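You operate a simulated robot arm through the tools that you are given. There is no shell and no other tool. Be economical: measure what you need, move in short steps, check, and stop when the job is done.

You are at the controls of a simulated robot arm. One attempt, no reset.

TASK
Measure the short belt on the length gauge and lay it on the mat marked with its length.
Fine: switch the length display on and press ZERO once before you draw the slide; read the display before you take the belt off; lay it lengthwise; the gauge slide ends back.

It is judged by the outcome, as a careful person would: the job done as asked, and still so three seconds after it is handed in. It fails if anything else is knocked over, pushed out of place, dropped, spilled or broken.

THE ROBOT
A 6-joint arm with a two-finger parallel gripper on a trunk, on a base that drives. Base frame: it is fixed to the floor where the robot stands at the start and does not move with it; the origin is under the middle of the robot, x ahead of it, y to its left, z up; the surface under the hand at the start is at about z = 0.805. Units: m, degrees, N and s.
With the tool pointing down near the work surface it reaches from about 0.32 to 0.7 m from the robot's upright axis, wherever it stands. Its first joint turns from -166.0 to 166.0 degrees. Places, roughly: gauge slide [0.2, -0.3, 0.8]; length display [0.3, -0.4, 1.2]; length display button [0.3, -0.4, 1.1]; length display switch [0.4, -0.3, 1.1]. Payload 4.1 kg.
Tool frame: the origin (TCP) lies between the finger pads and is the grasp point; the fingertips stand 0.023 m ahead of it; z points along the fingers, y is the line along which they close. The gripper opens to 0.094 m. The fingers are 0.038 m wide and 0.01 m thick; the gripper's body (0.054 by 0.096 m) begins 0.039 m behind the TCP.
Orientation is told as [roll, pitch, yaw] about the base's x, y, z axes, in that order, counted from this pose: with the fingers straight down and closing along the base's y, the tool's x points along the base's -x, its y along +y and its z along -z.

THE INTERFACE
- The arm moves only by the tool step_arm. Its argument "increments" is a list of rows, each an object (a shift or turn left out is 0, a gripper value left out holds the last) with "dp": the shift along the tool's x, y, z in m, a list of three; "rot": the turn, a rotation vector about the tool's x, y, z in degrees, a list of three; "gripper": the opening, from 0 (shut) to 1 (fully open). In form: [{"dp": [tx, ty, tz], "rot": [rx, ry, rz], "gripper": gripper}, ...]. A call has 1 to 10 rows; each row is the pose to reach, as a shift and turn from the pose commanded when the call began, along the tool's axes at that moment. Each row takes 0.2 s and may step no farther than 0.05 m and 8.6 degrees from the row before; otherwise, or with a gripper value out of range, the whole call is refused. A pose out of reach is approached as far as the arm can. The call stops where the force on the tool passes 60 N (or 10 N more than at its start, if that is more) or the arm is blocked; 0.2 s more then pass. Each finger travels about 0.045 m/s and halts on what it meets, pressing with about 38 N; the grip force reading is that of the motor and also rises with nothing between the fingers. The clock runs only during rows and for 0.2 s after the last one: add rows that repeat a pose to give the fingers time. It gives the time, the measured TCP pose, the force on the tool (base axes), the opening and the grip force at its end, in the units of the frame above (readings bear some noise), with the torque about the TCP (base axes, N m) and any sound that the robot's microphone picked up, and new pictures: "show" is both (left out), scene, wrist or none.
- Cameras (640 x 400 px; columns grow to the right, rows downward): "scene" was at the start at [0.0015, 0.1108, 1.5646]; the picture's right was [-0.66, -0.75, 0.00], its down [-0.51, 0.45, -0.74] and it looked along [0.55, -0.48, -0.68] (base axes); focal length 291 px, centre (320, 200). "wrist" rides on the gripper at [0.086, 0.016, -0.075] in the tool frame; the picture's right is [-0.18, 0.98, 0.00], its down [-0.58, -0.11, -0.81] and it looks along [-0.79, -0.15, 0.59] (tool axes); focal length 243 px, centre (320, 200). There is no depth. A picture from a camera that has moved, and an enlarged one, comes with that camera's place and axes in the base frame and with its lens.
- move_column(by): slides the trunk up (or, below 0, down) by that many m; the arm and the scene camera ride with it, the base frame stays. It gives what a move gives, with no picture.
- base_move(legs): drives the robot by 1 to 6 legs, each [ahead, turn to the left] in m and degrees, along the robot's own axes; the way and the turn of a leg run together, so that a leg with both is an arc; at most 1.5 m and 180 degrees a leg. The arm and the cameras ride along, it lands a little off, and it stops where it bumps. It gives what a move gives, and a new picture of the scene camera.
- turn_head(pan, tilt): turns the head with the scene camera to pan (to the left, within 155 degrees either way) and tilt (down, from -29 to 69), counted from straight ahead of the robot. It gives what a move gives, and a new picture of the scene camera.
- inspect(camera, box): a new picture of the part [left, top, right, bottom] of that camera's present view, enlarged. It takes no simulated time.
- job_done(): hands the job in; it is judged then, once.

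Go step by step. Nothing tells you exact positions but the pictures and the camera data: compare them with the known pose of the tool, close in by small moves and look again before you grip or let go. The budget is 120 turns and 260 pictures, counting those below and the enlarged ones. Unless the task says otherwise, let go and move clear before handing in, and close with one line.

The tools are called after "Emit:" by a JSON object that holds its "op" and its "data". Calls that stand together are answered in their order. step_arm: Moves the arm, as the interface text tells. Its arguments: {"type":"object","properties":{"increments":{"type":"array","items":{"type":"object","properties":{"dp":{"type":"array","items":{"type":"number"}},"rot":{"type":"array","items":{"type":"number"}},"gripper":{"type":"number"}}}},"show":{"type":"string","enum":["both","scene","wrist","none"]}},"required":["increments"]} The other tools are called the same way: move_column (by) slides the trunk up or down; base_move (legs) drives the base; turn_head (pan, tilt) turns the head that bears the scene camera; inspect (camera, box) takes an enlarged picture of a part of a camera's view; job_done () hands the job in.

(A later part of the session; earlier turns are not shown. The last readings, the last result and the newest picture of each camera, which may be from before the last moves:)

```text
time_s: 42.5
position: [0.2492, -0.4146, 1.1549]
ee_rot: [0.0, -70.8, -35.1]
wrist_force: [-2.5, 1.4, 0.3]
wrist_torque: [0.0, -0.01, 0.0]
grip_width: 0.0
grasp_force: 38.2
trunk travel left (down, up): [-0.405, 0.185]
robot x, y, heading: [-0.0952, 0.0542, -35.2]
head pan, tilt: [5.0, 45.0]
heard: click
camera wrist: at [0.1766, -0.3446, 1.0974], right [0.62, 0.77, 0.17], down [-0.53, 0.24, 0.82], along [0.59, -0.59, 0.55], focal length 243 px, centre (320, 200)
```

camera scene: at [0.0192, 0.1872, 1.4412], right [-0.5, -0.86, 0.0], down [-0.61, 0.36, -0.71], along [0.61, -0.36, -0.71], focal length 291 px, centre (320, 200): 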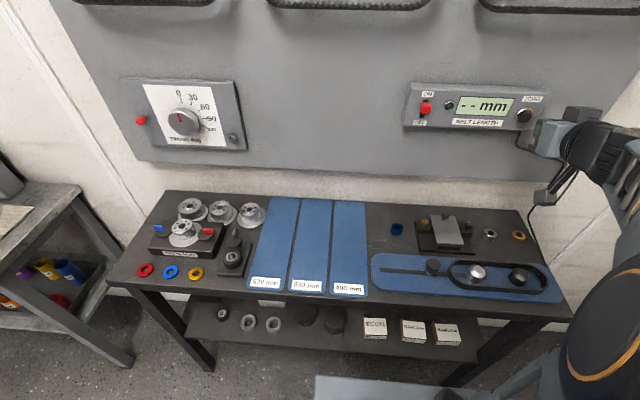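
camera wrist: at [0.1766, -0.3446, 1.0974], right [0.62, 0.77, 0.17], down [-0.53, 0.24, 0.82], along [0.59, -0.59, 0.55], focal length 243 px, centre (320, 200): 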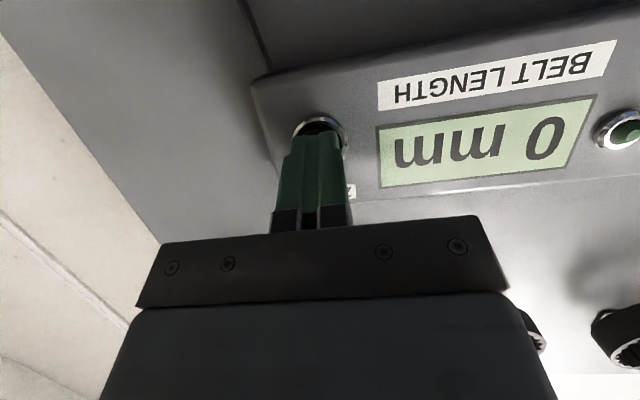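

A click, and the display shows 0 mm: zeroed once. I back straight off and turn the fingers down again.

Emit:
{"op": "step_arm", "data": {"increments": [{"dp": [0.0132, 0, -0.0378]}, {"dp": [0.03, 0, -0.084]}, {"dp": [0.045, 0.02, -0.12]}, {"dp": [0.045, 0.04, -0.13], "rot": [0, 8, 0]}, {"dp": [0.045, 0.04, -0.13], "rot": [0, 16, 0]}, {"dp": [0.045, 0.04, -0.13], "rot": [0, 24, 0]}, {"dp": [0.045, 0.04, -0.13], "rot": [0, 32, 0]}, {"dp": [0.045, 0.04, -0.13], "rot": [0, 40, 0]}, {"dp": [0.045, 0.04, -0.13], "rot": [0, 48, 0]}, {"dp": [0.045, 0.04, -0.13], "rot": [0, 56, 0]}], "show": "none"}}

Emit:
{"op": "step_arm", "data": {"increments": [{"rot": [0, 7.5, 0]}, {"rot": [0, 14.8, 0]}, {"rot": [0, 14.8, 0]}], "show": "both"}}

Emit:
{"op": "inspect", "data": {"camera": "scene", "box": [340, 190, 580, 340]}}

```text
time_s: 44.7
position: [0.159, -0.3023, 1.1553]
ee_rot: [0.0, -14.5, -35.3]
wrist_force: [-0.5, 0.8, 0.3]
wrist_torque: [0.0, -0.01, -0.01]
grip_width: 0.0
grasp_force: 37.9
trunk travel left (down, up): [-0.405, 0.185]
robot x, y, heading: [-0.0977, 0.0611, -35.2]
head pan, tilt: [5.0, 45.0]
```

```text
time_s: 45.5
position: [0.1606, -0.3037, 1.1554]
ee_rot: [0.0, 0.2, -35.1]
wrist_force: [0.5, -0.6, 0.4]
wrist_torque: [0.01, -0.02, 0.01]
grip_width: 0.0
grasp_force: 38.2
trunk travel left (down, up): [-0.405, 0.185]
robot x, y, heading: [-0.0935, 0.0603, -35.5]
head pan, tilt: [5.0, 45.0]
camera scene: at [0.0191, 0.1873, 1.4412], right [-0.5, -0.86, 0.0], down [-0.61, 0.36, -0.71], along [0.61, -0.36, -0.71], focal length 291 px, centre (320, 200)
camera wrist: at [0.0984, -0.2406, 1.2299], right [0.72, 0.7, 0.0], down [0.42, -0.42, 0.8], along [0.56, -0.58, -0.59], focal length 243 px, centre (320, 200)
```

scene: 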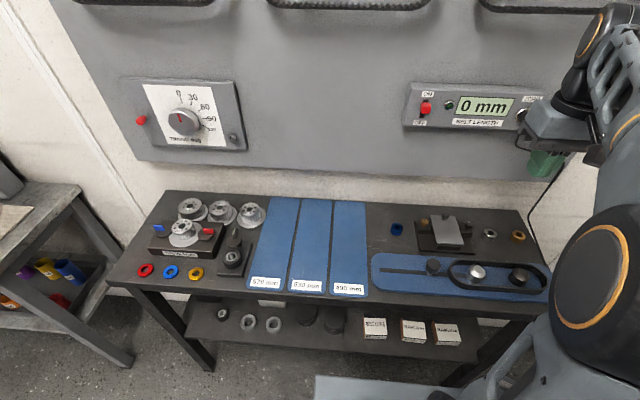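
wrist: 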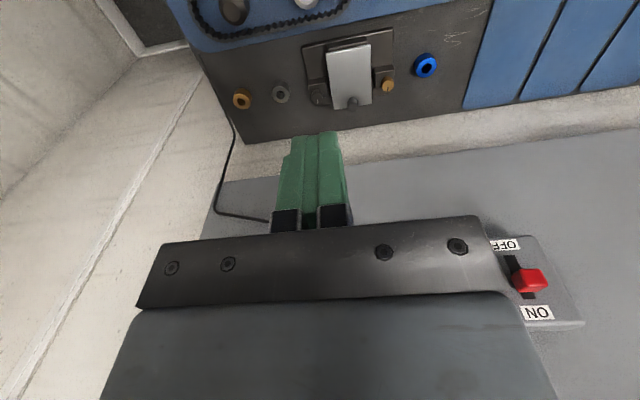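

```text
2.67 times, centred on (460, 265) of scene
camera zoom: at [0.0191, 0.1873, 1.4412], right [-0.5, -0.86, 0.0], down [-0.61, 0.36, -0.71], along [0.61, -0.36, -0.71], focal length 776 px, centre (-53, 27)
```

zoom: 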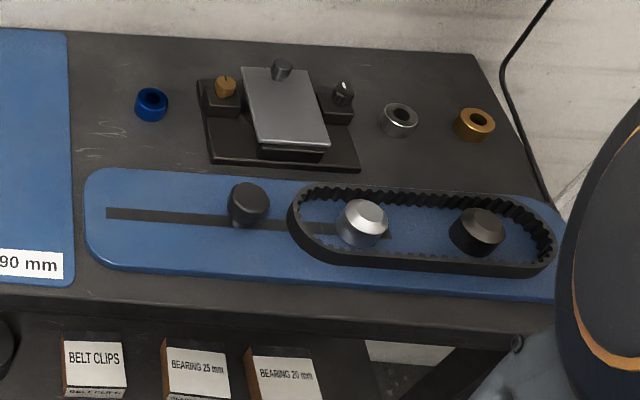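

The gauge is clear: fixed dark post at the right, silver post in the belt, and a dark handle knob at about [0.214, -0.242] on the slot. I turn the hand 90° so the fingers close across the slot, above the knob.

Emit:
{"op": "step_arm", "data": {"increments": [{"dp": [0, 0.02, 0], "rot": [0, 0, -8.2], "gripper": 0.7}, {"dp": [0, 0.04, 0], "rot": [0, 0, -16.4]}, {"dp": [-0.009, 0.06, 0], "rot": [0, 0, -24.6]}, {"dp": [-0.009, 0.08, 0], "rot": [0, 0, -32.8]}, {"dp": [-0.009, 0.08, 0], "rot": [0, 0, -41]}, {"dp": [-0.009, 0.08, 0], "rot": [0, 0, -49.2]}, {"dp": [-0.009, 0.08, 0], "rot": [0, 0, -57.4]}, {"dp": [-0.009, 0.08, 0], "rot": [0, 0, -65.6]}, {"dp": [-0.009, 0.08, 0], "rot": [0, 0, -73.8]}, {"dp": [-0.009, 0.08, 0.0], "rot": [0, 0, -82]}], "show": "none"}}

Emit:
{"op": "step_arm", "data": {"increments": [{"dp": [0, 0, 0.04], "rot": [0, 0, -8.1]}, {"dp": [0, 0, 0.08], "rot": [0, 0, -8.1]}, {"dp": [0, 0, 0.12], "rot": [0, 0, -8.1]}, {"dp": [0, 0, 0.16], "rot": [0, 0, -8.1]}, {"dp": [0, 0, 0.19], "rot": [0, 0, -8.1]}, {"dp": [0, 0, 0.19], "rot": [0, 0, -8.1]}], "show": "both"}}

```text
time_s: 47.7
position: [0.2114, -0.2419, 1.1546]
ee_rot: [0.1, -0.1, 47.1]
wrist_force: [0.3, 0.1, -0.3]
wrist_torque: [0.0, -0.01, 0.01]
grip_width: 0.0657
grasp_force: 0.1
trunk travel left (down, up): [-0.405, 0.185]
robot x, y, heading: [-0.0987, 0.0578, -35.3]
head pan, tilt: [5.0, 45.0]
```

```text
time_s: 49.1
position: [0.2115, -0.2416, 0.9654]
ee_rot: [0.1, 0.0, 55.0]
wrist_force: [-0.5, -0.2, -0.6]
wrist_torque: [0.01, 0.02, 0.02]
grip_width: 0.0657
grasp_force: 0.2
trunk travel left (down, up): [-0.405, 0.185]
robot x, y, heading: [-0.0977, 0.0583, -35.2]
head pan, tilt: [5.0, 45.0]
camera scene: at [0.0191, 0.1873, 1.4412], right [-0.5, -0.86, 0.0], down [-0.61, 0.36, -0.71], along [0.61, -0.36, -0.71], focal length 291 px, centre (320, 200)
camera wrist: at [0.1482, -0.3038, 1.04], right [-0.7, 0.71, 0.0], down [0.42, 0.41, 0.81], along [0.58, 0.56, -0.59], focal length 243 px, centre (320, 200)
```

scene: 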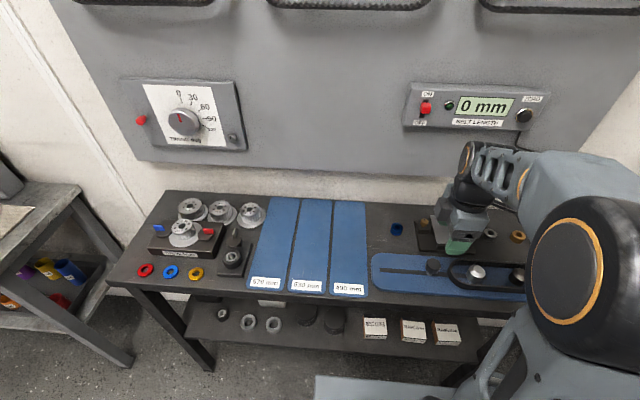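
wrist: 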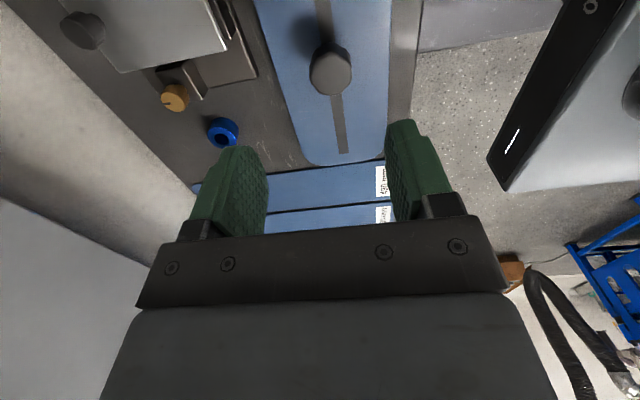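

Knob is at about [0.210, -0.233, 0.843]. I centre on it, come down to just above, and look again.

Emit:
{"op": "step_arm", "data": {"increments": [{"dp": [-0.006, 0.006, 0.04]}, {"dp": [-0.006, 0.006, 0.08]}, {"dp": [-0.006, 0.006, 0.085]}], "show": "both"}}

Emit:
{"op": "inspect", "data": {"camera": "scene", "box": [360, 190, 560, 315]}}

```text
time_s: 49.9
position: [0.2096, -0.2326, 0.8801]
ee_rot: [0.1, -0.1, 55.0]
wrist_force: [-0.1, -0.2, 0.1]
wrist_torque: [-0.04, 0.03, -0.01]
grip_width: 0.0657
grasp_force: 0.1
trunk travel left (down, up): [-0.405, 0.185]
robot x, y, heading: [-0.1007, 0.0604, -35.2]
head pan, tilt: [5.0, 45.0]
camera scene: at [0.0192, 0.1872, 1.4412], right [-0.5, -0.86, 0.0], down [-0.61, 0.36, -0.71], along [0.61, -0.36, -0.71], focal length 291 px, centre (320, 200)
camera wrist: at [0.1464, -0.2957, 0.9545], right [-0.7, 0.71, 0.0], down [0.42, 0.41, 0.81], along [0.58, 0.56, -0.59], focal length 243 px, centre (320, 200)
```

scene: 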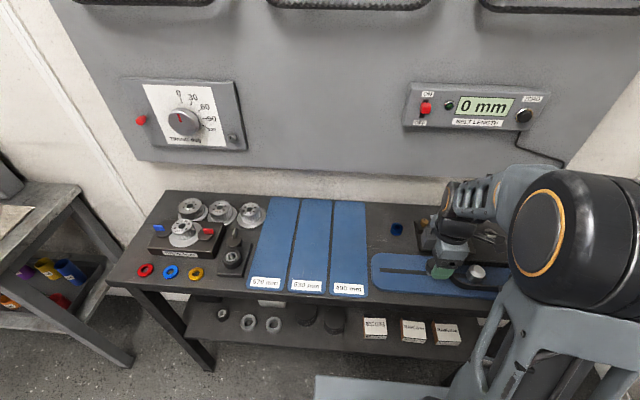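
wrist: 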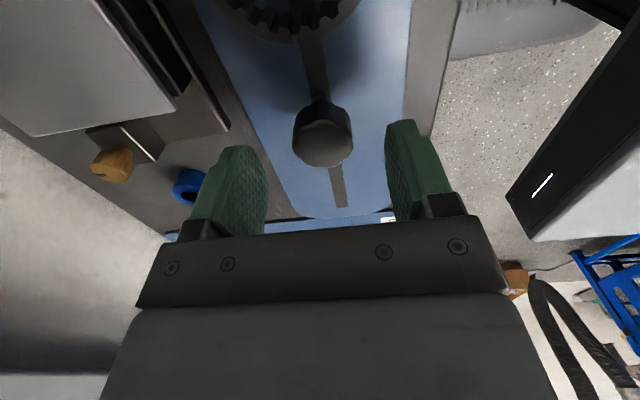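

```text
3.20 times, centred on (460, 252) of scene
camera zoom: at [0.0192, 0.1872, 1.4412], right [-0.5, -0.86, 0.0], down [-0.61, 0.36, -0.71], along [0.61, -0.36, -0.71], focal length 931 px, centre (-128, 32)
```

zoom: 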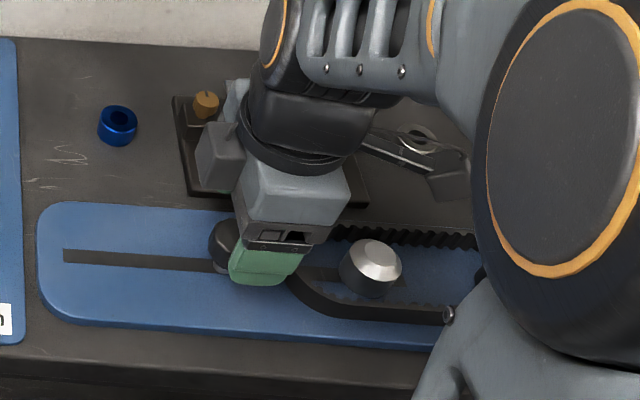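

The knob top (z≈0.855) is centred between the fingers. I lower to z≈0.852 and close on it.

Emit:
{"op": "step_arm", "data": {"increments": [{"dp": [0, 0, 0.014]}, {"dp": [0, 0, 0.028]}, {"dp": [0, 0, 0.028]}, {"dp": [0, 0, 0.028], "gripper": 0}, {"dp": [0, 0, 0.028], "gripper": 0}, {"dp": [0, 0, 0.028], "gripper": 0}, {"dp": [0, 0, 0.028], "gripper": 0}], "show": "wrist"}}

```text
time_s: 51.5
position: [0.2093, -0.2315, 0.8514]
ee_rot: [0.4, 0.0, 54.9]
wrist_force: [-10.3, 7.2, -3.0]
wrist_torque: [0.27, 0.23, 0.05]
grip_width: 0.0338
grasp_force: 44.9
trunk travel left (down, up): [-0.405, 0.185]
robot x, y, heading: [-0.0971, 0.0626, -35.4]
head pan, tilt: [5.0, 45.0]
camera wrist: at [0.1463, -0.294, 0.926], right [-0.7, 0.71, 0.0], down [0.43, 0.41, 0.81], along [0.57, 0.57, -0.59], focal length 243 px, centre (320, 200)
```

wrist: 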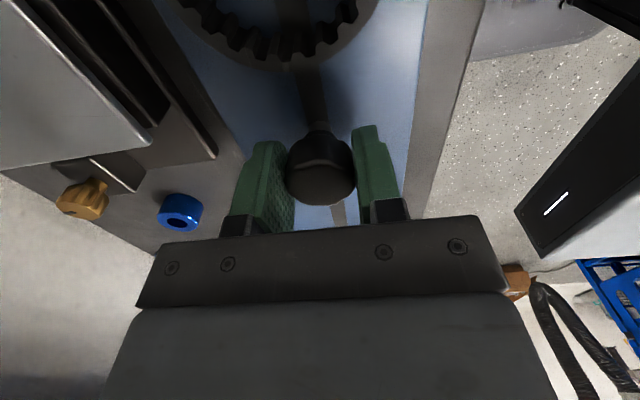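

Knob is held. I draw the slide along the slot to the left in small steps and watch force and display.

Emit:
{"op": "step_arm", "data": {"increments": [{"dp": [-0.006, 0.002, 0], "gripper": 0}, {"dp": [-0.012, 0.002, 0]}, {"dp": [-0.018, 0.002, 0]}, {"dp": [-0.024, 0.002, 0]}, {"dp": [-0.03, 0.002, 0]}], "show": "both"}}

Emit:
{"op": "inspect", "data": {"camera": "scene", "box": [360, 65, 600, 315]}}

```text
time_s: 52.7
position: [0.2258, -0.2069, 0.8519]
ee_rot: [0.1, 0.1, 55.0]
wrist_force: [-5.8, 4.1, -6.5]
wrist_torque: [-0.33, 0.03, -0.1]
grip_width: 0.0333
grasp_force: 45.2
trunk travel left (down, up): [-0.405, 0.185]
robot x, y, heading: [-0.0971, 0.0603, -35.4]
head pan, tilt: [5.0, 45.0]
camera scene: at [0.0188, 0.1876, 1.4412], right [-0.5, -0.86, 0.0], down [-0.61, 0.36, -0.71], along [0.61, -0.36, -0.71], focal length 291 px, centre (320, 200)
camera wrist: at [0.1633, -0.2695, 0.9261], right [-0.7, 0.71, 0.0], down [0.42, 0.41, 0.81], along [0.57, 0.56, -0.59], focal length 243 px, centre (320, 200)
```

scene: 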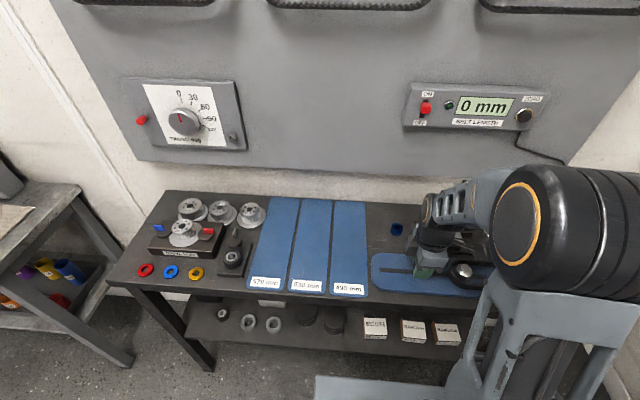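
wrist: 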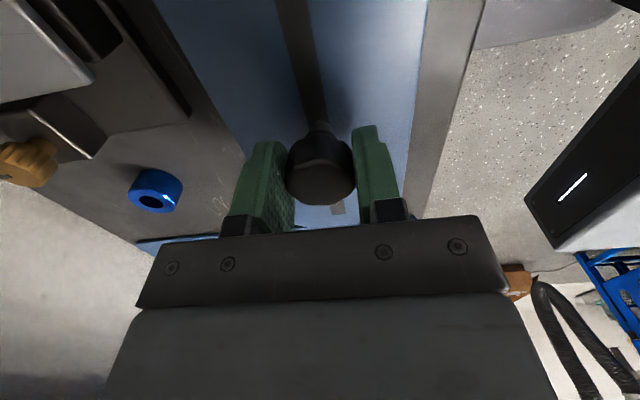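

```text
1.60 times, centred on (480, 190) of scene
camera zoom: at [0.0188, 0.1876, 1.4412], right [-0.5, -0.86, 0.0], down [-0.61, 0.36, -0.71], along [0.61, -0.36, -0.71], focal length 465 px, centre (64, 216)
```

zoom: 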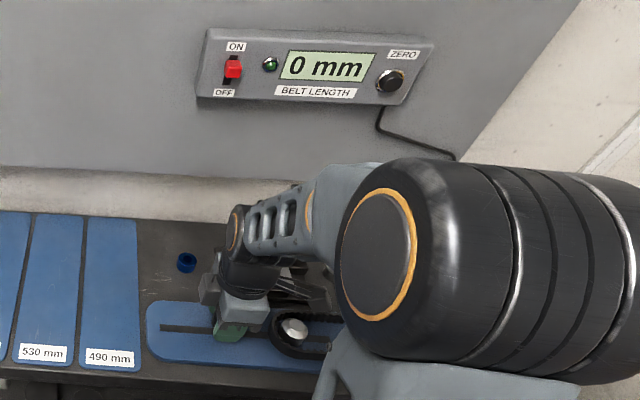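

The slide moves with the knob; still slack at 3 cm. I keep drawing.

Emit:
{"op": "step_arm", "data": {"increments": [{"dp": [-0.005, 0, 0], "gripper": 0}, {"dp": [-0.01, 0, 0]}, {"dp": [-0.015, 0, 0]}, {"dp": [-0.02, 0, 0]}, {"dp": [-0.025, 0, 0]}, {"dp": [-0.03, 0, 0]}], "show": "scene"}}

Emit:
{"op": "inspect", "data": {"camera": "scene", "box": [360, 65, 600, 315]}}

```text
time_s: 54.1
position: [0.2432, -0.1833, 0.852]
ee_rot: [0.2, 0.0, 55.0]
wrist_force: [-10.4, 5.1, -18.7]
wrist_torque: [-0.04, 0.31, -0.01]
grip_width: 0.0335
grasp_force: 44.6
trunk travel left (down, up): [-0.405, 0.185]
robot x, y, heading: [-0.0926, 0.0606, -35.1]
head pan, tilt: [5.0, 45.0]
camera scene: at [0.0189, 0.1873, 1.4411], right [-0.5, -0.86, 0.0], down [-0.61, 0.36, -0.71], along [0.61, -0.36, -0.71], focal length 291 px, centre (320, 200)
```

scene: 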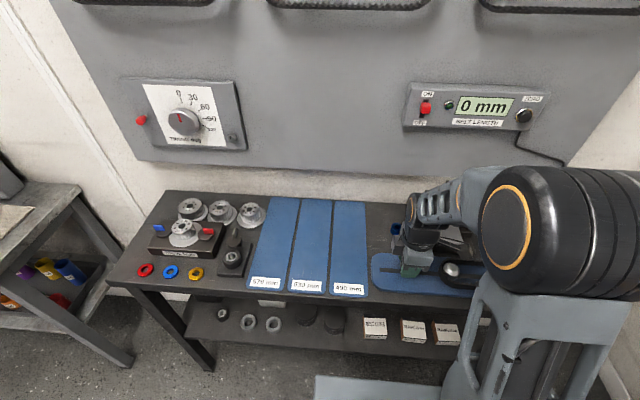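

```text
1.60 times, centred on (480, 190) of scene
camera zoom: at [0.0189, 0.1873, 1.4411], right [-0.5, -0.86, 0.0], down [-0.61, 0.36, -0.71], along [0.61, -0.36, -0.71], focal length 465 px, centre (64, 216)
```

zoom: 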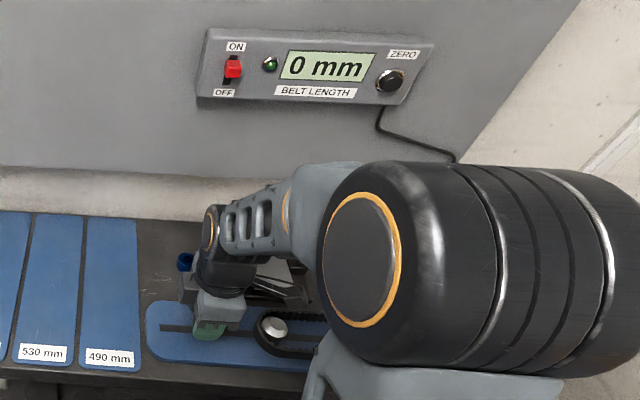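

Emit:
{"op": "step_arm", "data": {"increments": [{"dp": [-0.004, 0, -0.001], "gripper": 0}, {"dp": [-0.008, 0, -0.001]}, {"dp": [-0.012, 0, -0.001]}, {"dp": [-0.016, 0, -0.001]}, {"dp": [-0.02, 0, -0.001]}, {"dp": [-0.024, 0, -0.001]}], "show": "scene"}}

Emit:
{"op": "inspect", "data": {"camera": "scene", "box": [360, 65, 600, 315]}}

```text
time_s: 55.5
position: [0.2548, -0.1655, 0.854]
ee_rot: [0.1, -0.1, 55.0]
wrist_force: [-29.0, -19.8, -5.0]
wrist_torque: [-0.37, 0.51, 0.02]
grip_width: 0.0337
grasp_force: 45.2
trunk travel left (down, up): [-0.405, 0.185]
robot x, y, heading: [-0.0954, 0.0585, -35.4]
head pan, tilt: [5.0, 45.0]
camera scene: at [0.0164, 0.1847, 1.4421], right [-0.51, -0.86, 0.0], down [-0.61, 0.36, -0.71], along [0.61, -0.36, -0.71], focal length 291 px, centre (320, 200)
```

scene: 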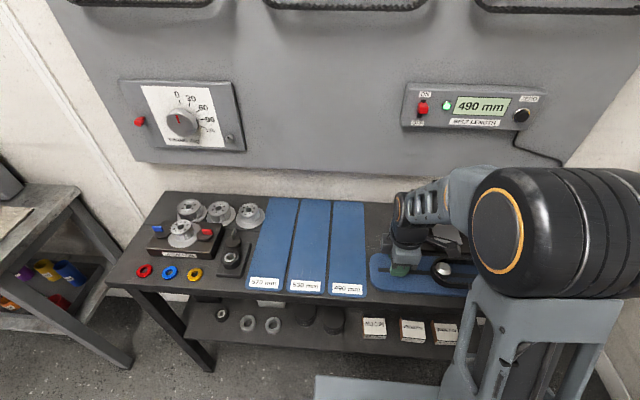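

```text
1.60 times, centred on (480, 190) of scene
camera zoom: at [0.0164, 0.1847, 1.4421], right [-0.51, -0.86, 0.0], down [-0.61, 0.36, -0.71], along [0.61, -0.36, -0.71], focal length 465 px, centre (64, 216)
```

zoom: 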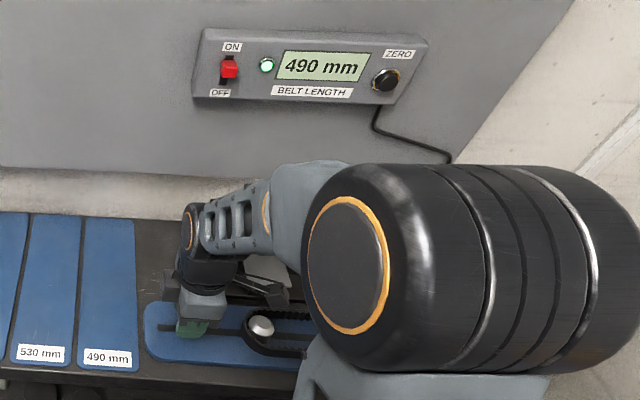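

The display reads 490 mm with the lamp lit. I push the slide back to its start.

Emit:
{"op": "step_arm", "data": {"increments": [{"dp": [0.01, 0, 0], "gripper": 0}, {"dp": [0.02, 0, 0]}, {"dp": [0.03, 0, 0]}, {"dp": [0.04, 0, 0]}, {"dp": [0.05, 0, 0]}, {"dp": [0.06, 0, 0]}, {"dp": [0.07, 0, 0]}, {"dp": [0.078, 0, 0]}, {"dp": [0.084, 0, 0]}, {"dp": [0.087, 0, 0]}], "show": "both"}}

Emit:
{"op": "inspect", "data": {"camera": "scene", "box": [360, 65, 600, 315]}}

```text
time_s: 57.7
position: [0.2091, -0.2323, 0.85]
ee_rot: [0.3, 0.0, 54.9]
wrist_force: [24.8, 24.1, -2.4]
wrist_torque: [0.37, -0.38, 0.04]
grip_width: 0.0338
grasp_force: 44.5
trunk travel left (down, up): [-0.405, 0.185]
robot x, y, heading: [-0.0964, 0.057, -34.8]
head pan, tilt: [5.0, 45.0]
camera scene: at [0.0215, 0.1902, 1.4401], right [-0.5, -0.87, 0.0], down [-0.61, 0.35, -0.71], along [0.61, -0.36, -0.71], focal length 291 px, centre (320, 200)
camera wrist: at [0.1459, -0.2945, 0.9252], right [-0.7, 0.72, 0.01], down [0.43, 0.41, 0.81], along [0.57, 0.56, -0.59], focal length 243 px, centre (320, 200)
```

scene: 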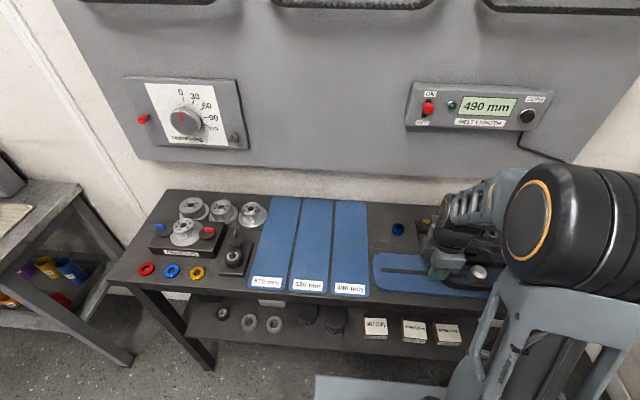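
wrist: 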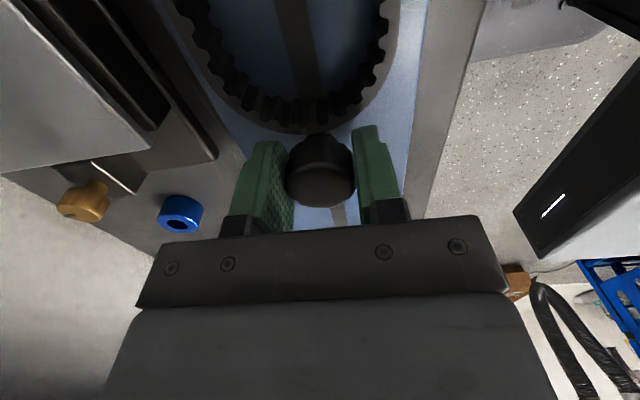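

```text
1.60 times, centred on (480, 190) of scene
camera zoom: at [0.0215, 0.1902, 1.4401], right [-0.5, -0.87, 0.0], down [-0.61, 0.35, -0.71], along [0.61, -0.36, -0.71], focal length 465 px, centre (64, 216)
```

zoom: 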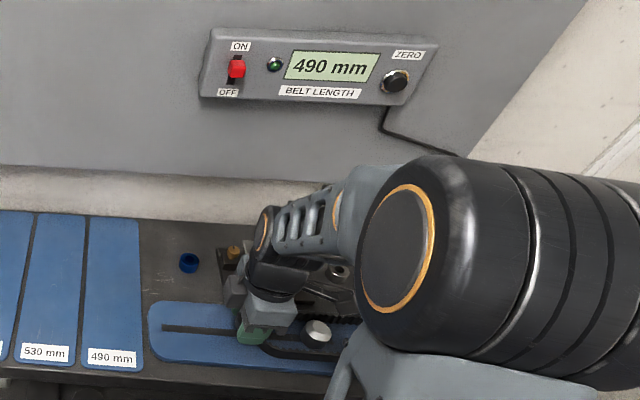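

The reading is held at 490 mm and the slide is back at its stop. I relax, open and rise clear, then look at the belt.

Emit:
{"op": "step_arm", "data": {"increments": [{"dp": [-0.004, 0, 0], "gripper": 0}, {"dp": [-0.004, 0, 0], "gripper": 0.65}, {"dp": [-0.004, 0, 0], "gripper": 0.65}, {"dp": [-0.004, 0, 0], "gripper": 0.65}, {"dp": [-0.004, 0, -0.04]}, {"dp": [-0.004, 0, -0.09]}, {"dp": [0.04, 0, -0.12], "gripper": 1}, {"dp": [0.085, 0, -0.12], "gripper": 1}, {"dp": [0.085, 0, -0.12], "gripper": 1}], "show": "both"}}

Emit:
{"op": "inspect", "data": {"camera": "scene", "box": [360, 190, 560, 315]}}

```text
refused: row 7 steps farther than a row can; nothing moved
```

```text
3.20 times, centred on (460, 252) of scene
camera zoom: at [0.0215, 0.1902, 1.4401], right [-0.5, -0.87, 0.0], down [-0.61, 0.35, -0.71], along [0.61, -0.36, -0.71], focal length 931 px, centre (-128, 32)
```

zoom: 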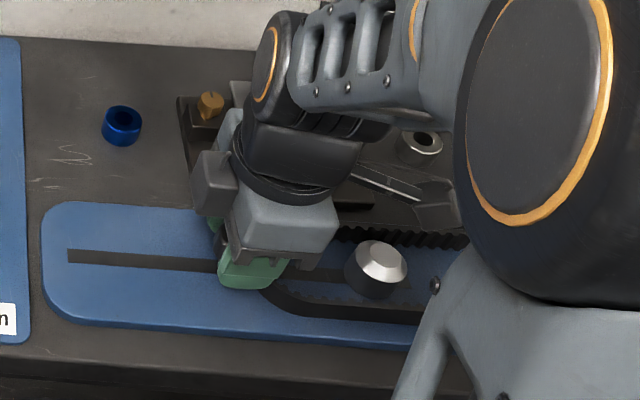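

One row was too long a step and nothing moved. I repeat with shorter steps.

Emit:
{"op": "step_arm", "data": {"increments": [{"dp": [-0.004, 0, 0], "gripper": 0}, {"dp": [-0.004, 0, 0], "gripper": 0.65}, {"dp": [-0.004, 0, 0], "gripper": 0.65}, {"dp": [-0.004, 0, 0], "gripper": 0.65}, {"dp": [-0.004, 0, -0.04]}, {"dp": [-0.004, 0, -0.08]}, {"dp": [0.02, 0, -0.11], "gripper": 1}, {"dp": [0.055, 0, -0.12], "gripper": 1}, {"dp": [0.085, 0, -0.12], "gripper": 1}, {"dp": [0.085, 0, -0.12], "gripper": 1}], "show": "both"}}

Emit:
{"op": "inspect", "data": {"camera": "scene", "box": [360, 190, 560, 315]}}

```text
time_s: 59.9
position: [0.1584, -0.3044, 0.9708]
ee_rot: [0.0, 0.0, 55.0]
wrist_force: [-0.4, 0.6, 0.1]
wrist_torque: [0.03, 0.04, 0.0]
grip_width: 0.094
grasp_force: 0.0
trunk travel left (down, up): [-0.405, 0.185]
robot x, y, heading: [-0.0965, 0.0594, -35.4]
head pan, tilt: [5.0, 45.0]
camera scene: at [0.0189, 0.1872, 1.4412], right [-0.5, -0.86, 0.0], down [-0.61, 0.36, -0.71], along [0.61, -0.36, -0.71], focal length 291 px, centre (320, 200)
camera wrist: at [0.0949, -0.3669, 1.0454], right [-0.7, 0.71, 0.0], down [0.42, 0.41, 0.81], along [0.58, 0.56, -0.59], focal length 243 px, centre (320, 200)
```

scene: 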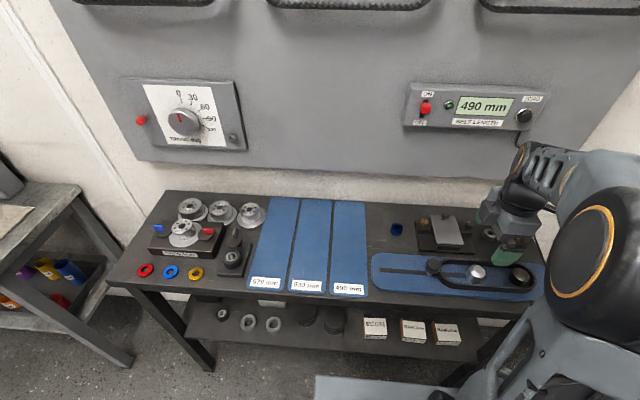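
wrist: 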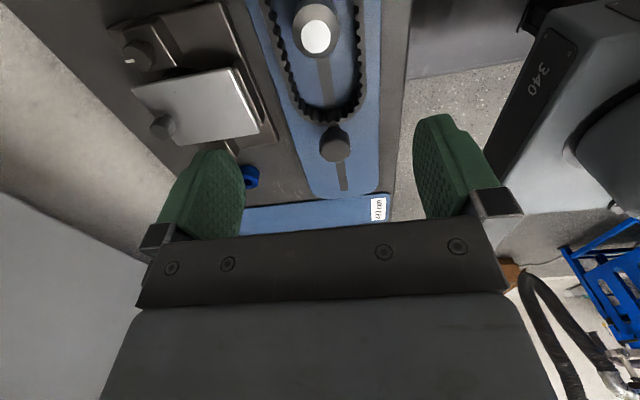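

```text
3.20 times, centred on (460, 252) of scene
camera zoom: at [0.0189, 0.1872, 1.4412], right [-0.5, -0.86, 0.0], down [-0.61, 0.36, -0.71], along [0.61, -0.36, -0.71], focal length 931 px, centre (-128, 32)
```

zoom: 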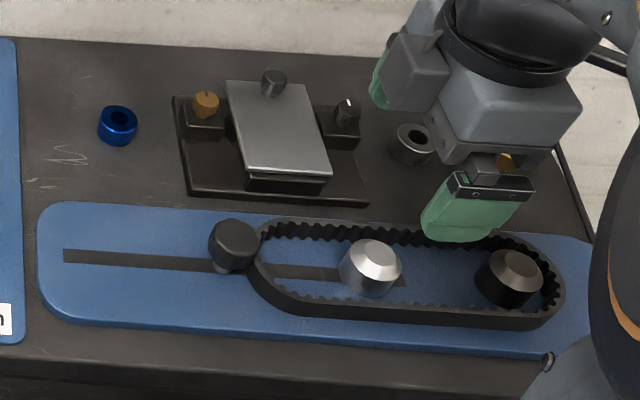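

The belt lies loosely round both posts, slide back. I move over the span between the posts and look from closer before gripping across it.

Emit:
{"op": "step_arm", "data": {"increments": [{"dp": [0.03, 0, 0.02], "gripper": 0.85}, {"dp": [0.055, 0, 0.05], "gripper": 0.85}, {"dp": [0.055, 0, 0.075], "gripper": 0.85}, {"dp": [0.055, 0, 0.075], "gripper": 0.85}], "show": "both"}}

Emit:
{"op": "inspect", "data": {"camera": "scene", "box": [400, 200, 560, 300]}}

```text
time_s: 60.9
position: [0.1263, -0.3507, 0.8968]
ee_rot: [0.2, -0.1, 54.9]
wrist_force: [-0.2, -0.4, 0.1]
wrist_torque: [0.02, -0.03, 0.01]
grip_width: 0.0796
grasp_force: 0.1
trunk travel left (down, up): [-0.405, 0.185]
robot x, y, heading: [-0.0963, 0.0584, -35.2]
head pan, tilt: [5.0, 45.0]
camera scene: at [0.0191, 0.1874, 1.4412], right [-0.5, -0.86, 0.0], down [-0.61, 0.36, -0.71], along [0.61, -0.36, -0.71], focal length 291 px, centre (320, 200)
camera wrist: at [0.0634, -0.4134, 0.9717], right [-0.7, 0.71, 0.0], down [0.42, 0.41, 0.81], along [0.58, 0.56, -0.59], focal length 243 px, centre (320, 200)
```

scene: 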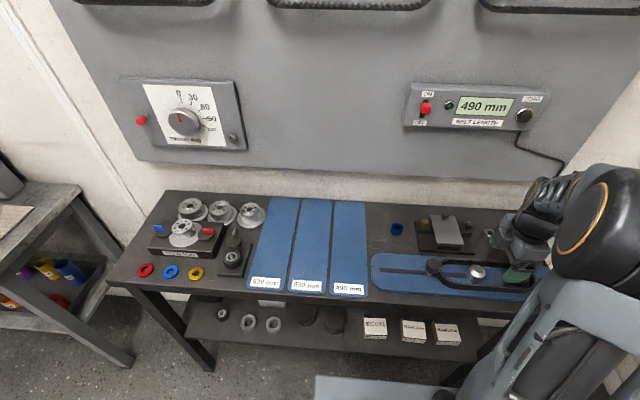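
wrist: 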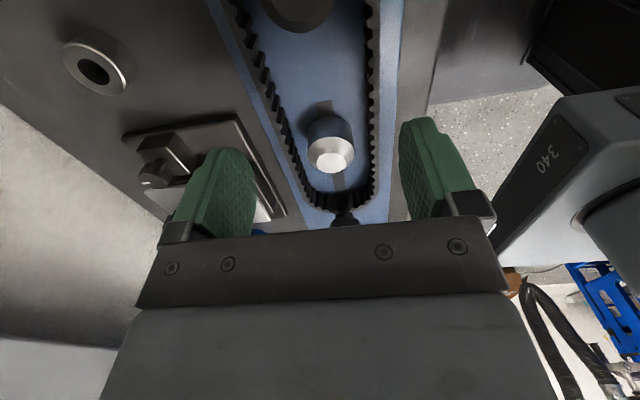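

```text
4.00 times, centred on (480, 250) of scene
camera zoom: at [0.0191, 0.1874, 1.4412], right [-0.5, -0.86, 0.0], down [-0.61, 0.36, -0.71], along [0.61, -0.36, -0.71], focal length 1164 px, centre (-320, 0)
```

zoom: 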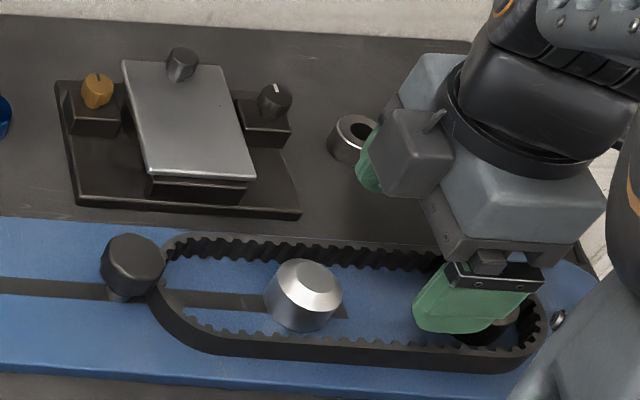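

The belt is centred between the fingers (about 66 mm wide here). I open slightly more, go down to tips just above the gauge plate, and look.

Emit:
{"op": "step_arm", "data": {"increments": [{"dp": [0, 0, 0.0], "gripper": 0.96}, {"dp": [0, 0, 0.015], "gripper": 0.96}, {"dp": [0, 0, 0.03], "gripper": 0.96}, {"dp": [0, 0, 0.04], "gripper": 0.96}, {"dp": [0, 0, 0.047], "gripper": 0.96}, {"dp": [0, 0, 0.047], "gripper": 0.96}], "show": "wrist"}}

Emit:
{"op": "inspect", "data": {"camera": "scene", "box": [400, 200, 560, 300]}}

```text
time_s: 62.3
position: [0.1277, -0.3502, 0.8487]
ee_rot: [0.1, 0.0, 55.0]
wrist_force: [0.1, -0.1, -0.5]
wrist_torque: [-0.02, 0.03, 0.0]
grip_width: 0.09
grasp_force: 0.0
trunk travel left (down, up): [-0.405, 0.185]
robot x, y, heading: [-0.096, 0.0597, -35.4]
head pan, tilt: [5.0, 45.0]
camera wrist: at [0.0641, -0.4127, 0.9239], right [-0.7, 0.71, 0.0], down [0.42, 0.41, 0.81], along [0.58, 0.56, -0.59], focal length 243 px, centre (320, 200)
```

wrist: 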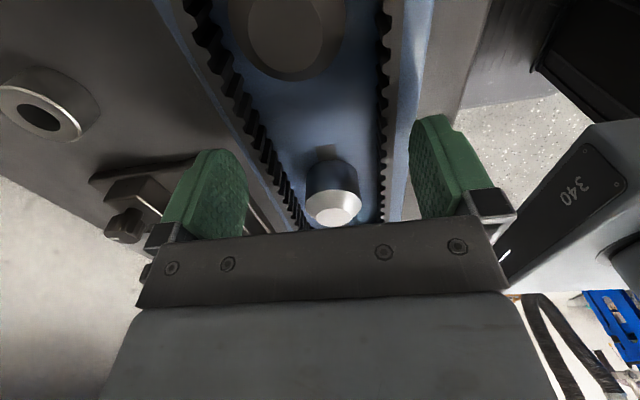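

```text
4.00 times, centred on (480, 250) of scene
camera zoom: at [0.019, 0.1873, 1.4412], right [-0.5, -0.86, 0.0], down [-0.61, 0.36, -0.71], along [0.61, -0.36, -0.71], focal length 1164 px, centre (-320, 0)
```

zoom: 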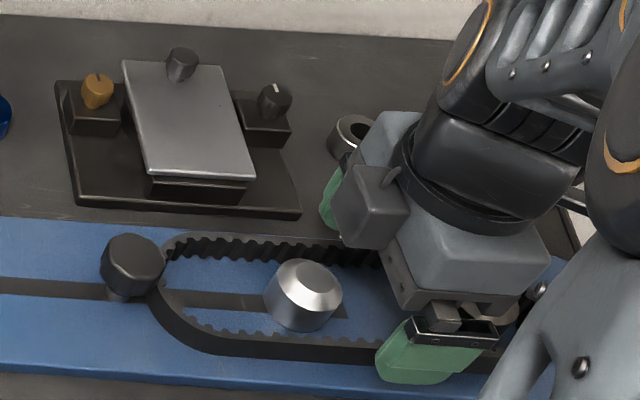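

Both fingers straddle the belt outside. I close on it.

Emit:
{"op": "step_arm", "data": {"increments": [{"dp": [0, 0, 0], "gripper": 0.5}, {"dp": [0, 0, 0], "gripper": 0.5}, {"dp": [0, 0, 0], "gripper": 0.5}, {"dp": [0, 0, 0], "gripper": 0.5}], "show": "wrist"}}

Emit:
{"op": "inspect", "data": {"camera": "scene", "box": [400, 200, 560, 300]}}

```text
time_s: 63.3
position: [0.1284, -0.3505, 0.8498]
ee_rot: [0.2, 0.0, 55.0]
wrist_force: [0.1, 0.4, 0.2]
wrist_torque: [-0.04, 0.0, -0.02]
grip_width: 0.0732
grasp_force: 37.6
trunk travel left (down, up): [-0.405, 0.185]
robot x, y, heading: [-0.0957, 0.06, -35.2]
head pan, tilt: [5.0, 45.0]
camera wrist: at [0.0641, -0.4127, 0.9241], right [-0.7, 0.71, 0.0], down [0.42, 0.41, 0.81], along [0.58, 0.56, -0.59], focal length 243 px, centre (320, 200)
```

wrist: 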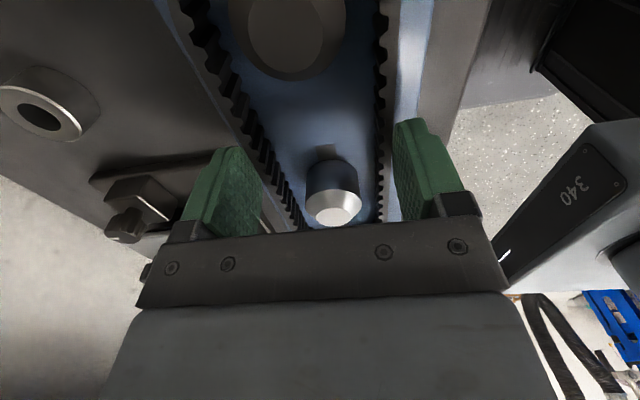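

```text
4.00 times, centred on (480, 250) of scene
camera zoom: at [0.019, 0.1873, 1.4412], right [-0.5, -0.86, 0.0], down [-0.61, 0.36, -0.71], along [0.61, -0.36, -0.71], focal length 1164 px, centre (-320, 0)
```

zoom: 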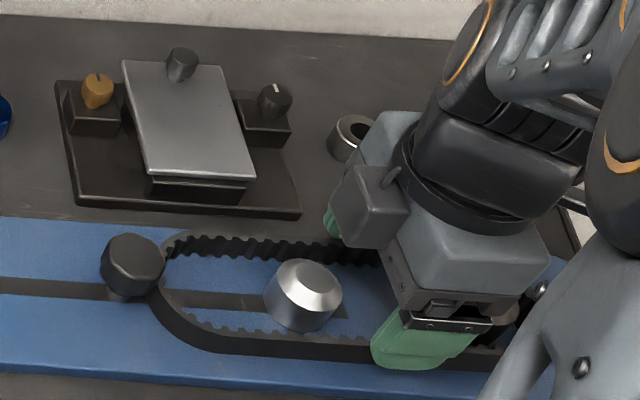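

The belt is held at 73 mm width. I lift straight up and check.

Emit:
{"op": "step_arm", "data": {"increments": [{"dp": [0, 0, -0.015], "gripper": 0.5}, {"dp": [0, 0, -0.03]}, {"dp": [0, 0, -0.045]}, {"dp": [0, 0, -0.06]}, {"dp": [0, 0, -0.08]}, {"dp": [0, 0, -0.1]}], "show": "both"}}

Emit:
{"op": "inspect", "data": {"camera": "scene", "box": [360, 160, 560, 285]}}

```text
time_s: 64.7
position: [0.1285, -0.3499, 0.9505]
ee_rot: [0.1, 0.1, 55.0]
wrist_force: [-0.2, 0.0, -1.4]
wrist_torque: [0.0, 0.02, -0.01]
grip_width: 0.0732
grasp_force: 37.5
trunk travel left (down, up): [-0.405, 0.185]
robot x, y, heading: [-0.0978, 0.0591, -35.4]
head pan, tilt: [5.0, 45.0]
camera scene: at [0.019, 0.1874, 1.4412], right [-0.5, -0.86, 0.0], down [-0.61, 0.36, -0.71], along [0.61, -0.36, -0.71], focal length 291 px, centre (320, 200)
camera wrist: at [0.0647, -0.4124, 1.0253], right [-0.7, 0.71, 0.0], down [0.42, 0.41, 0.81], along [0.58, 0.56, -0.59], focal length 243 px, centre (320, 200)
```

scene: 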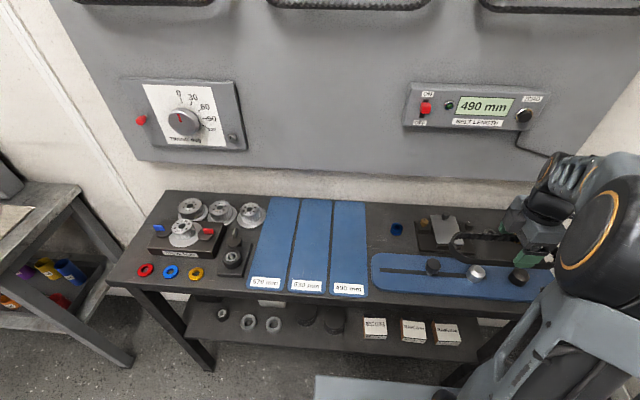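
wrist: 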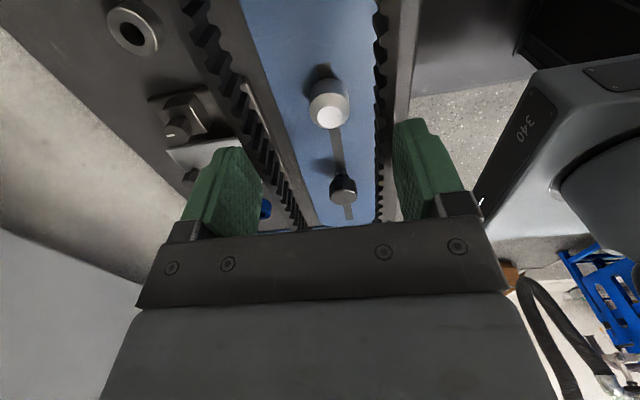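

```text
3.20 times, centred on (460, 222) of scene
camera zoom: at [0.019, 0.1874, 1.4412], right [-0.5, -0.86, 0.0], down [-0.61, 0.36, -0.71], along [0.61, -0.36, -0.71], focal length 931 px, centre (-128, 128)
```

zoom: 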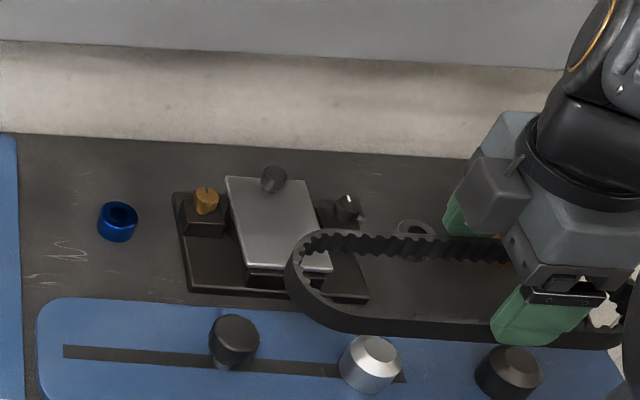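

The belt is lifted level, clear of both posts, and the slide knob and posts are as at the start. The 490 mat's centre is about n≈0.386, r≈-0.126 (board coordinates); I carry the belt over there, turning it 90° to lie along the mat.

Emit:
{"op": "step_arm", "data": {"increments": [{"dp": [-0.02, 0, -0.03], "gripper": 0.5}, {"dp": [-0.05, 0, -0.05], "rot": [0, 0, 8]}, {"dp": [-0.09, -0.01, -0.05], "rot": [0, 0, 16]}, {"dp": [-0.13, -0.015, -0.05], "rot": [0, 0, 24]}, {"dp": [-0.17, -0.02, -0.05], "rot": [0, 0, 32]}, {"dp": [-0.21, -0.024, -0.05], "rot": [0, 0, 40]}, {"dp": [-0.24, -0.024, -0.05], "rot": [0, 0, 48]}, {"dp": [-0.263, -0.024, -0.05], "rot": [0, 0, 56]}, {"dp": [-0.263, -0.024, -0.05], "rot": [0, 0, 64]}, {"dp": [-0.263, -0.024, -0.05], "rot": [0, 0, 72]}], "show": "none"}}

Emit:
{"op": "step_arm", "data": {"increments": [{"rot": [0, 0, 6]}, {"rot": [0, 0, 12]}, {"rot": [0, 0, 18]}, {"rot": [0, 0, 18]}], "show": "both"}}

```text
time_s: 66.9
position: [0.2979, -0.1492, 0.9997]
ee_rot: [0.0, 0.2, -17.1]
wrist_force: [-0.2, 0.5, -0.7]
wrist_torque: [0.03, 0.02, 0.03]
grip_width: 0.0731
grasp_force: 37.9
trunk travel left (down, up): [-0.405, 0.185]
robot x, y, heading: [-0.0952, 0.0574, -35.2]
head pan, tilt: [5.0, 45.0]
```

```text
time_s: 67.9
position: [0.2983, -0.1482, 1.0011]
ee_rot: [0.0, 0.2, -35.1]
wrist_force: [0.0, -0.7, -1.0]
wrist_torque: [0.03, 0.01, -0.01]
grip_width: 0.0731
grasp_force: 37.8
trunk travel left (down, up): [-0.405, 0.185]
robot x, y, heading: [-0.0979, 0.0576, -35.5]
head pan, tilt: [5.0, 45.0]
camera scene: at [0.0191, 0.1874, 1.4412], right [-0.5, -0.86, 0.0], down [-0.61, 0.36, -0.71], along [0.61, -0.36, -0.71], focal length 291 px, centre (320, 200)
camera wrist: at [0.2357, -0.0867, 1.0752], right [0.72, 0.7, 0.0], down [0.41, -0.42, 0.81], along [0.56, -0.58, -0.59], focal length 243 px, centre (320, 200)
```

scene: 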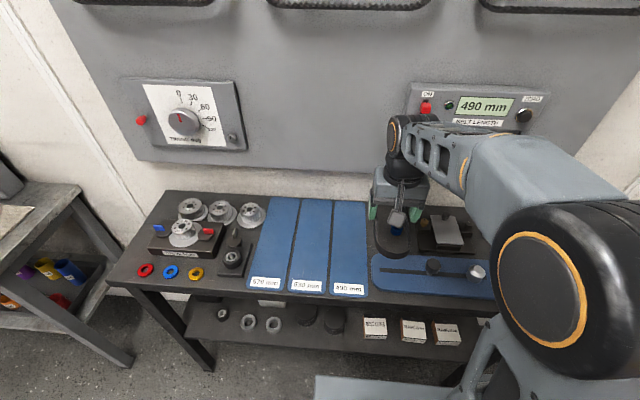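
wrist: 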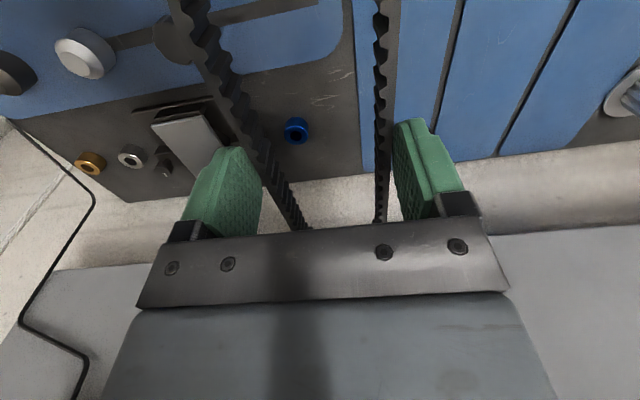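

Emit:
{"op": "inspect", "data": {"camera": "scene", "box": [240, 190, 400, 310]}}

Emit:
{"op": "inspect", "data": {"camera": "wrist", "box": [300, 0, 640, 210]}}

```text
3.33 times, centred on (320, 250) of scene
camera zoom: at [0.0191, 0.1874, 1.4412], right [-0.5, -0.86, 0.0], down [-0.61, 0.36, -0.71], along [0.61, -0.36, -0.71], focal length 970 px, centre (320, 33)
```

zoom: 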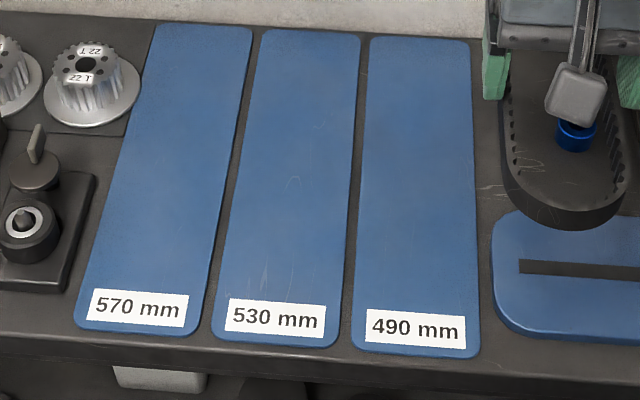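

```text
1.88 times, centred on (470, 105) of wrist
camera zoom: at [0.2357, -0.0867, 1.0752], right [0.72, 0.7, 0.0], down [0.41, -0.42, 0.81], along [0.56, -0.58, -0.59], focal length 457 px, centre (38, 379)
```

zoom: 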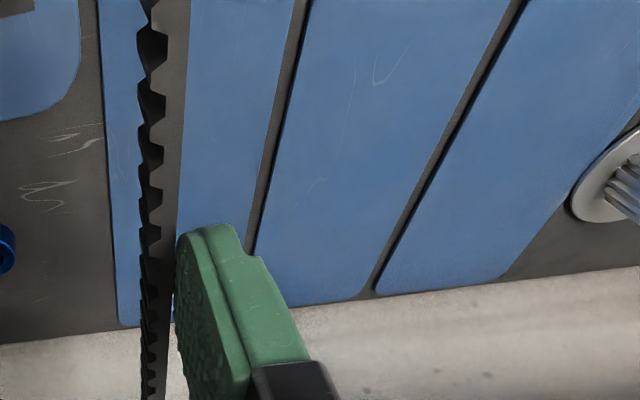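

The 490 mat centre comes out at n≈0.386, r≈-0.125, width 90 mm. I shift over it and descend to a few centimetres above.

Emit:
{"op": "step_arm", "data": {"increments": [{"dp": [-0.02, 0.04, 0], "gripper": 0.5}, {"dp": [-0.041, 0.075, 0]}, {"dp": [-0.041, 0.075, 0.04]}, {"dp": [-0.041, 0.075, 0.08]}, {"dp": [-0.041, 0.075, 0.115]}, {"dp": [-0.041, 0.075, 0.115]}], "show": "both"}}

Emit:
{"op": "inspect", "data": {"camera": "scene", "box": [240, 190, 400, 310]}}

```text
time_s: 69.3
position: [0.3743, -0.1102, 0.8816]
ee_rot: [0.0, 0.1, -34.9]
wrist_force: [0.3, -0.1, -0.2]
wrist_torque: [0.04, 0.02, 0.03]
grip_width: 0.0732
grasp_force: 38.4
trunk travel left (down, up): [-0.405, 0.185]
robot x, y, heading: [-0.0959, 0.061, -34.9]
head pan, tilt: [5.0, 45.0]
camera scene: at [0.0194, 0.1874, 1.4412], right [-0.5, -0.86, 0.0], down [-0.61, 0.36, -0.71], along [0.61, -0.36, -0.71], focal length 291 px, centre (320, 200)
camera wrist: at [0.3127, -0.0473, 0.9563], right [0.71, 0.7, 0.0], down [0.42, -0.42, 0.81], along [0.56, -0.58, -0.59], focal length 243 px, centre (320, 200)
```

scene: 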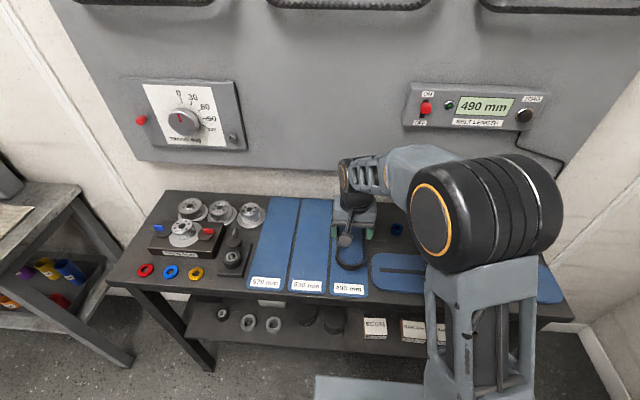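
wrist: 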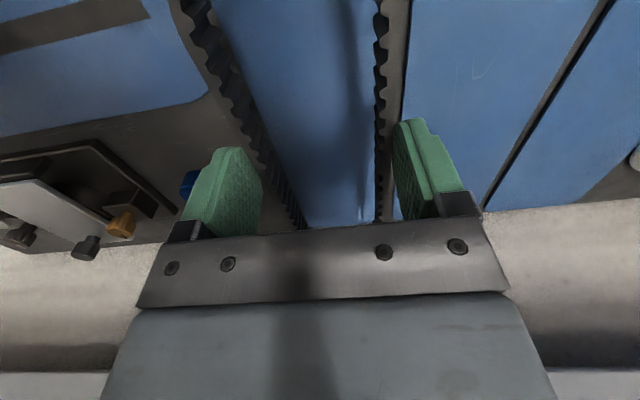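

```text
3.33 times, centred on (320, 250) of scene
camera zoom: at [0.0194, 0.1874, 1.4412], right [-0.5, -0.86, 0.0], down [-0.61, 0.36, -0.71], along [0.61, -0.36, -0.71], focal length 970 px, centre (320, 33)
```

zoom: 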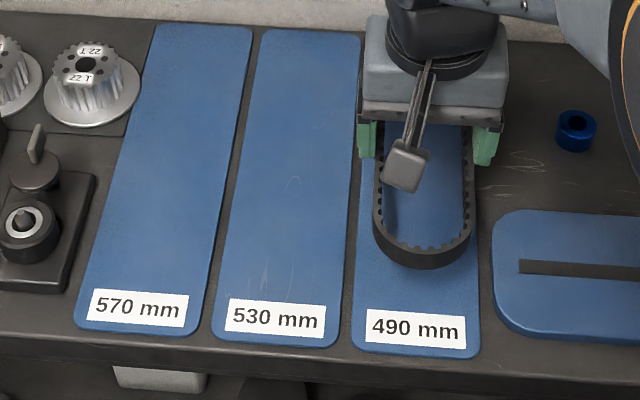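

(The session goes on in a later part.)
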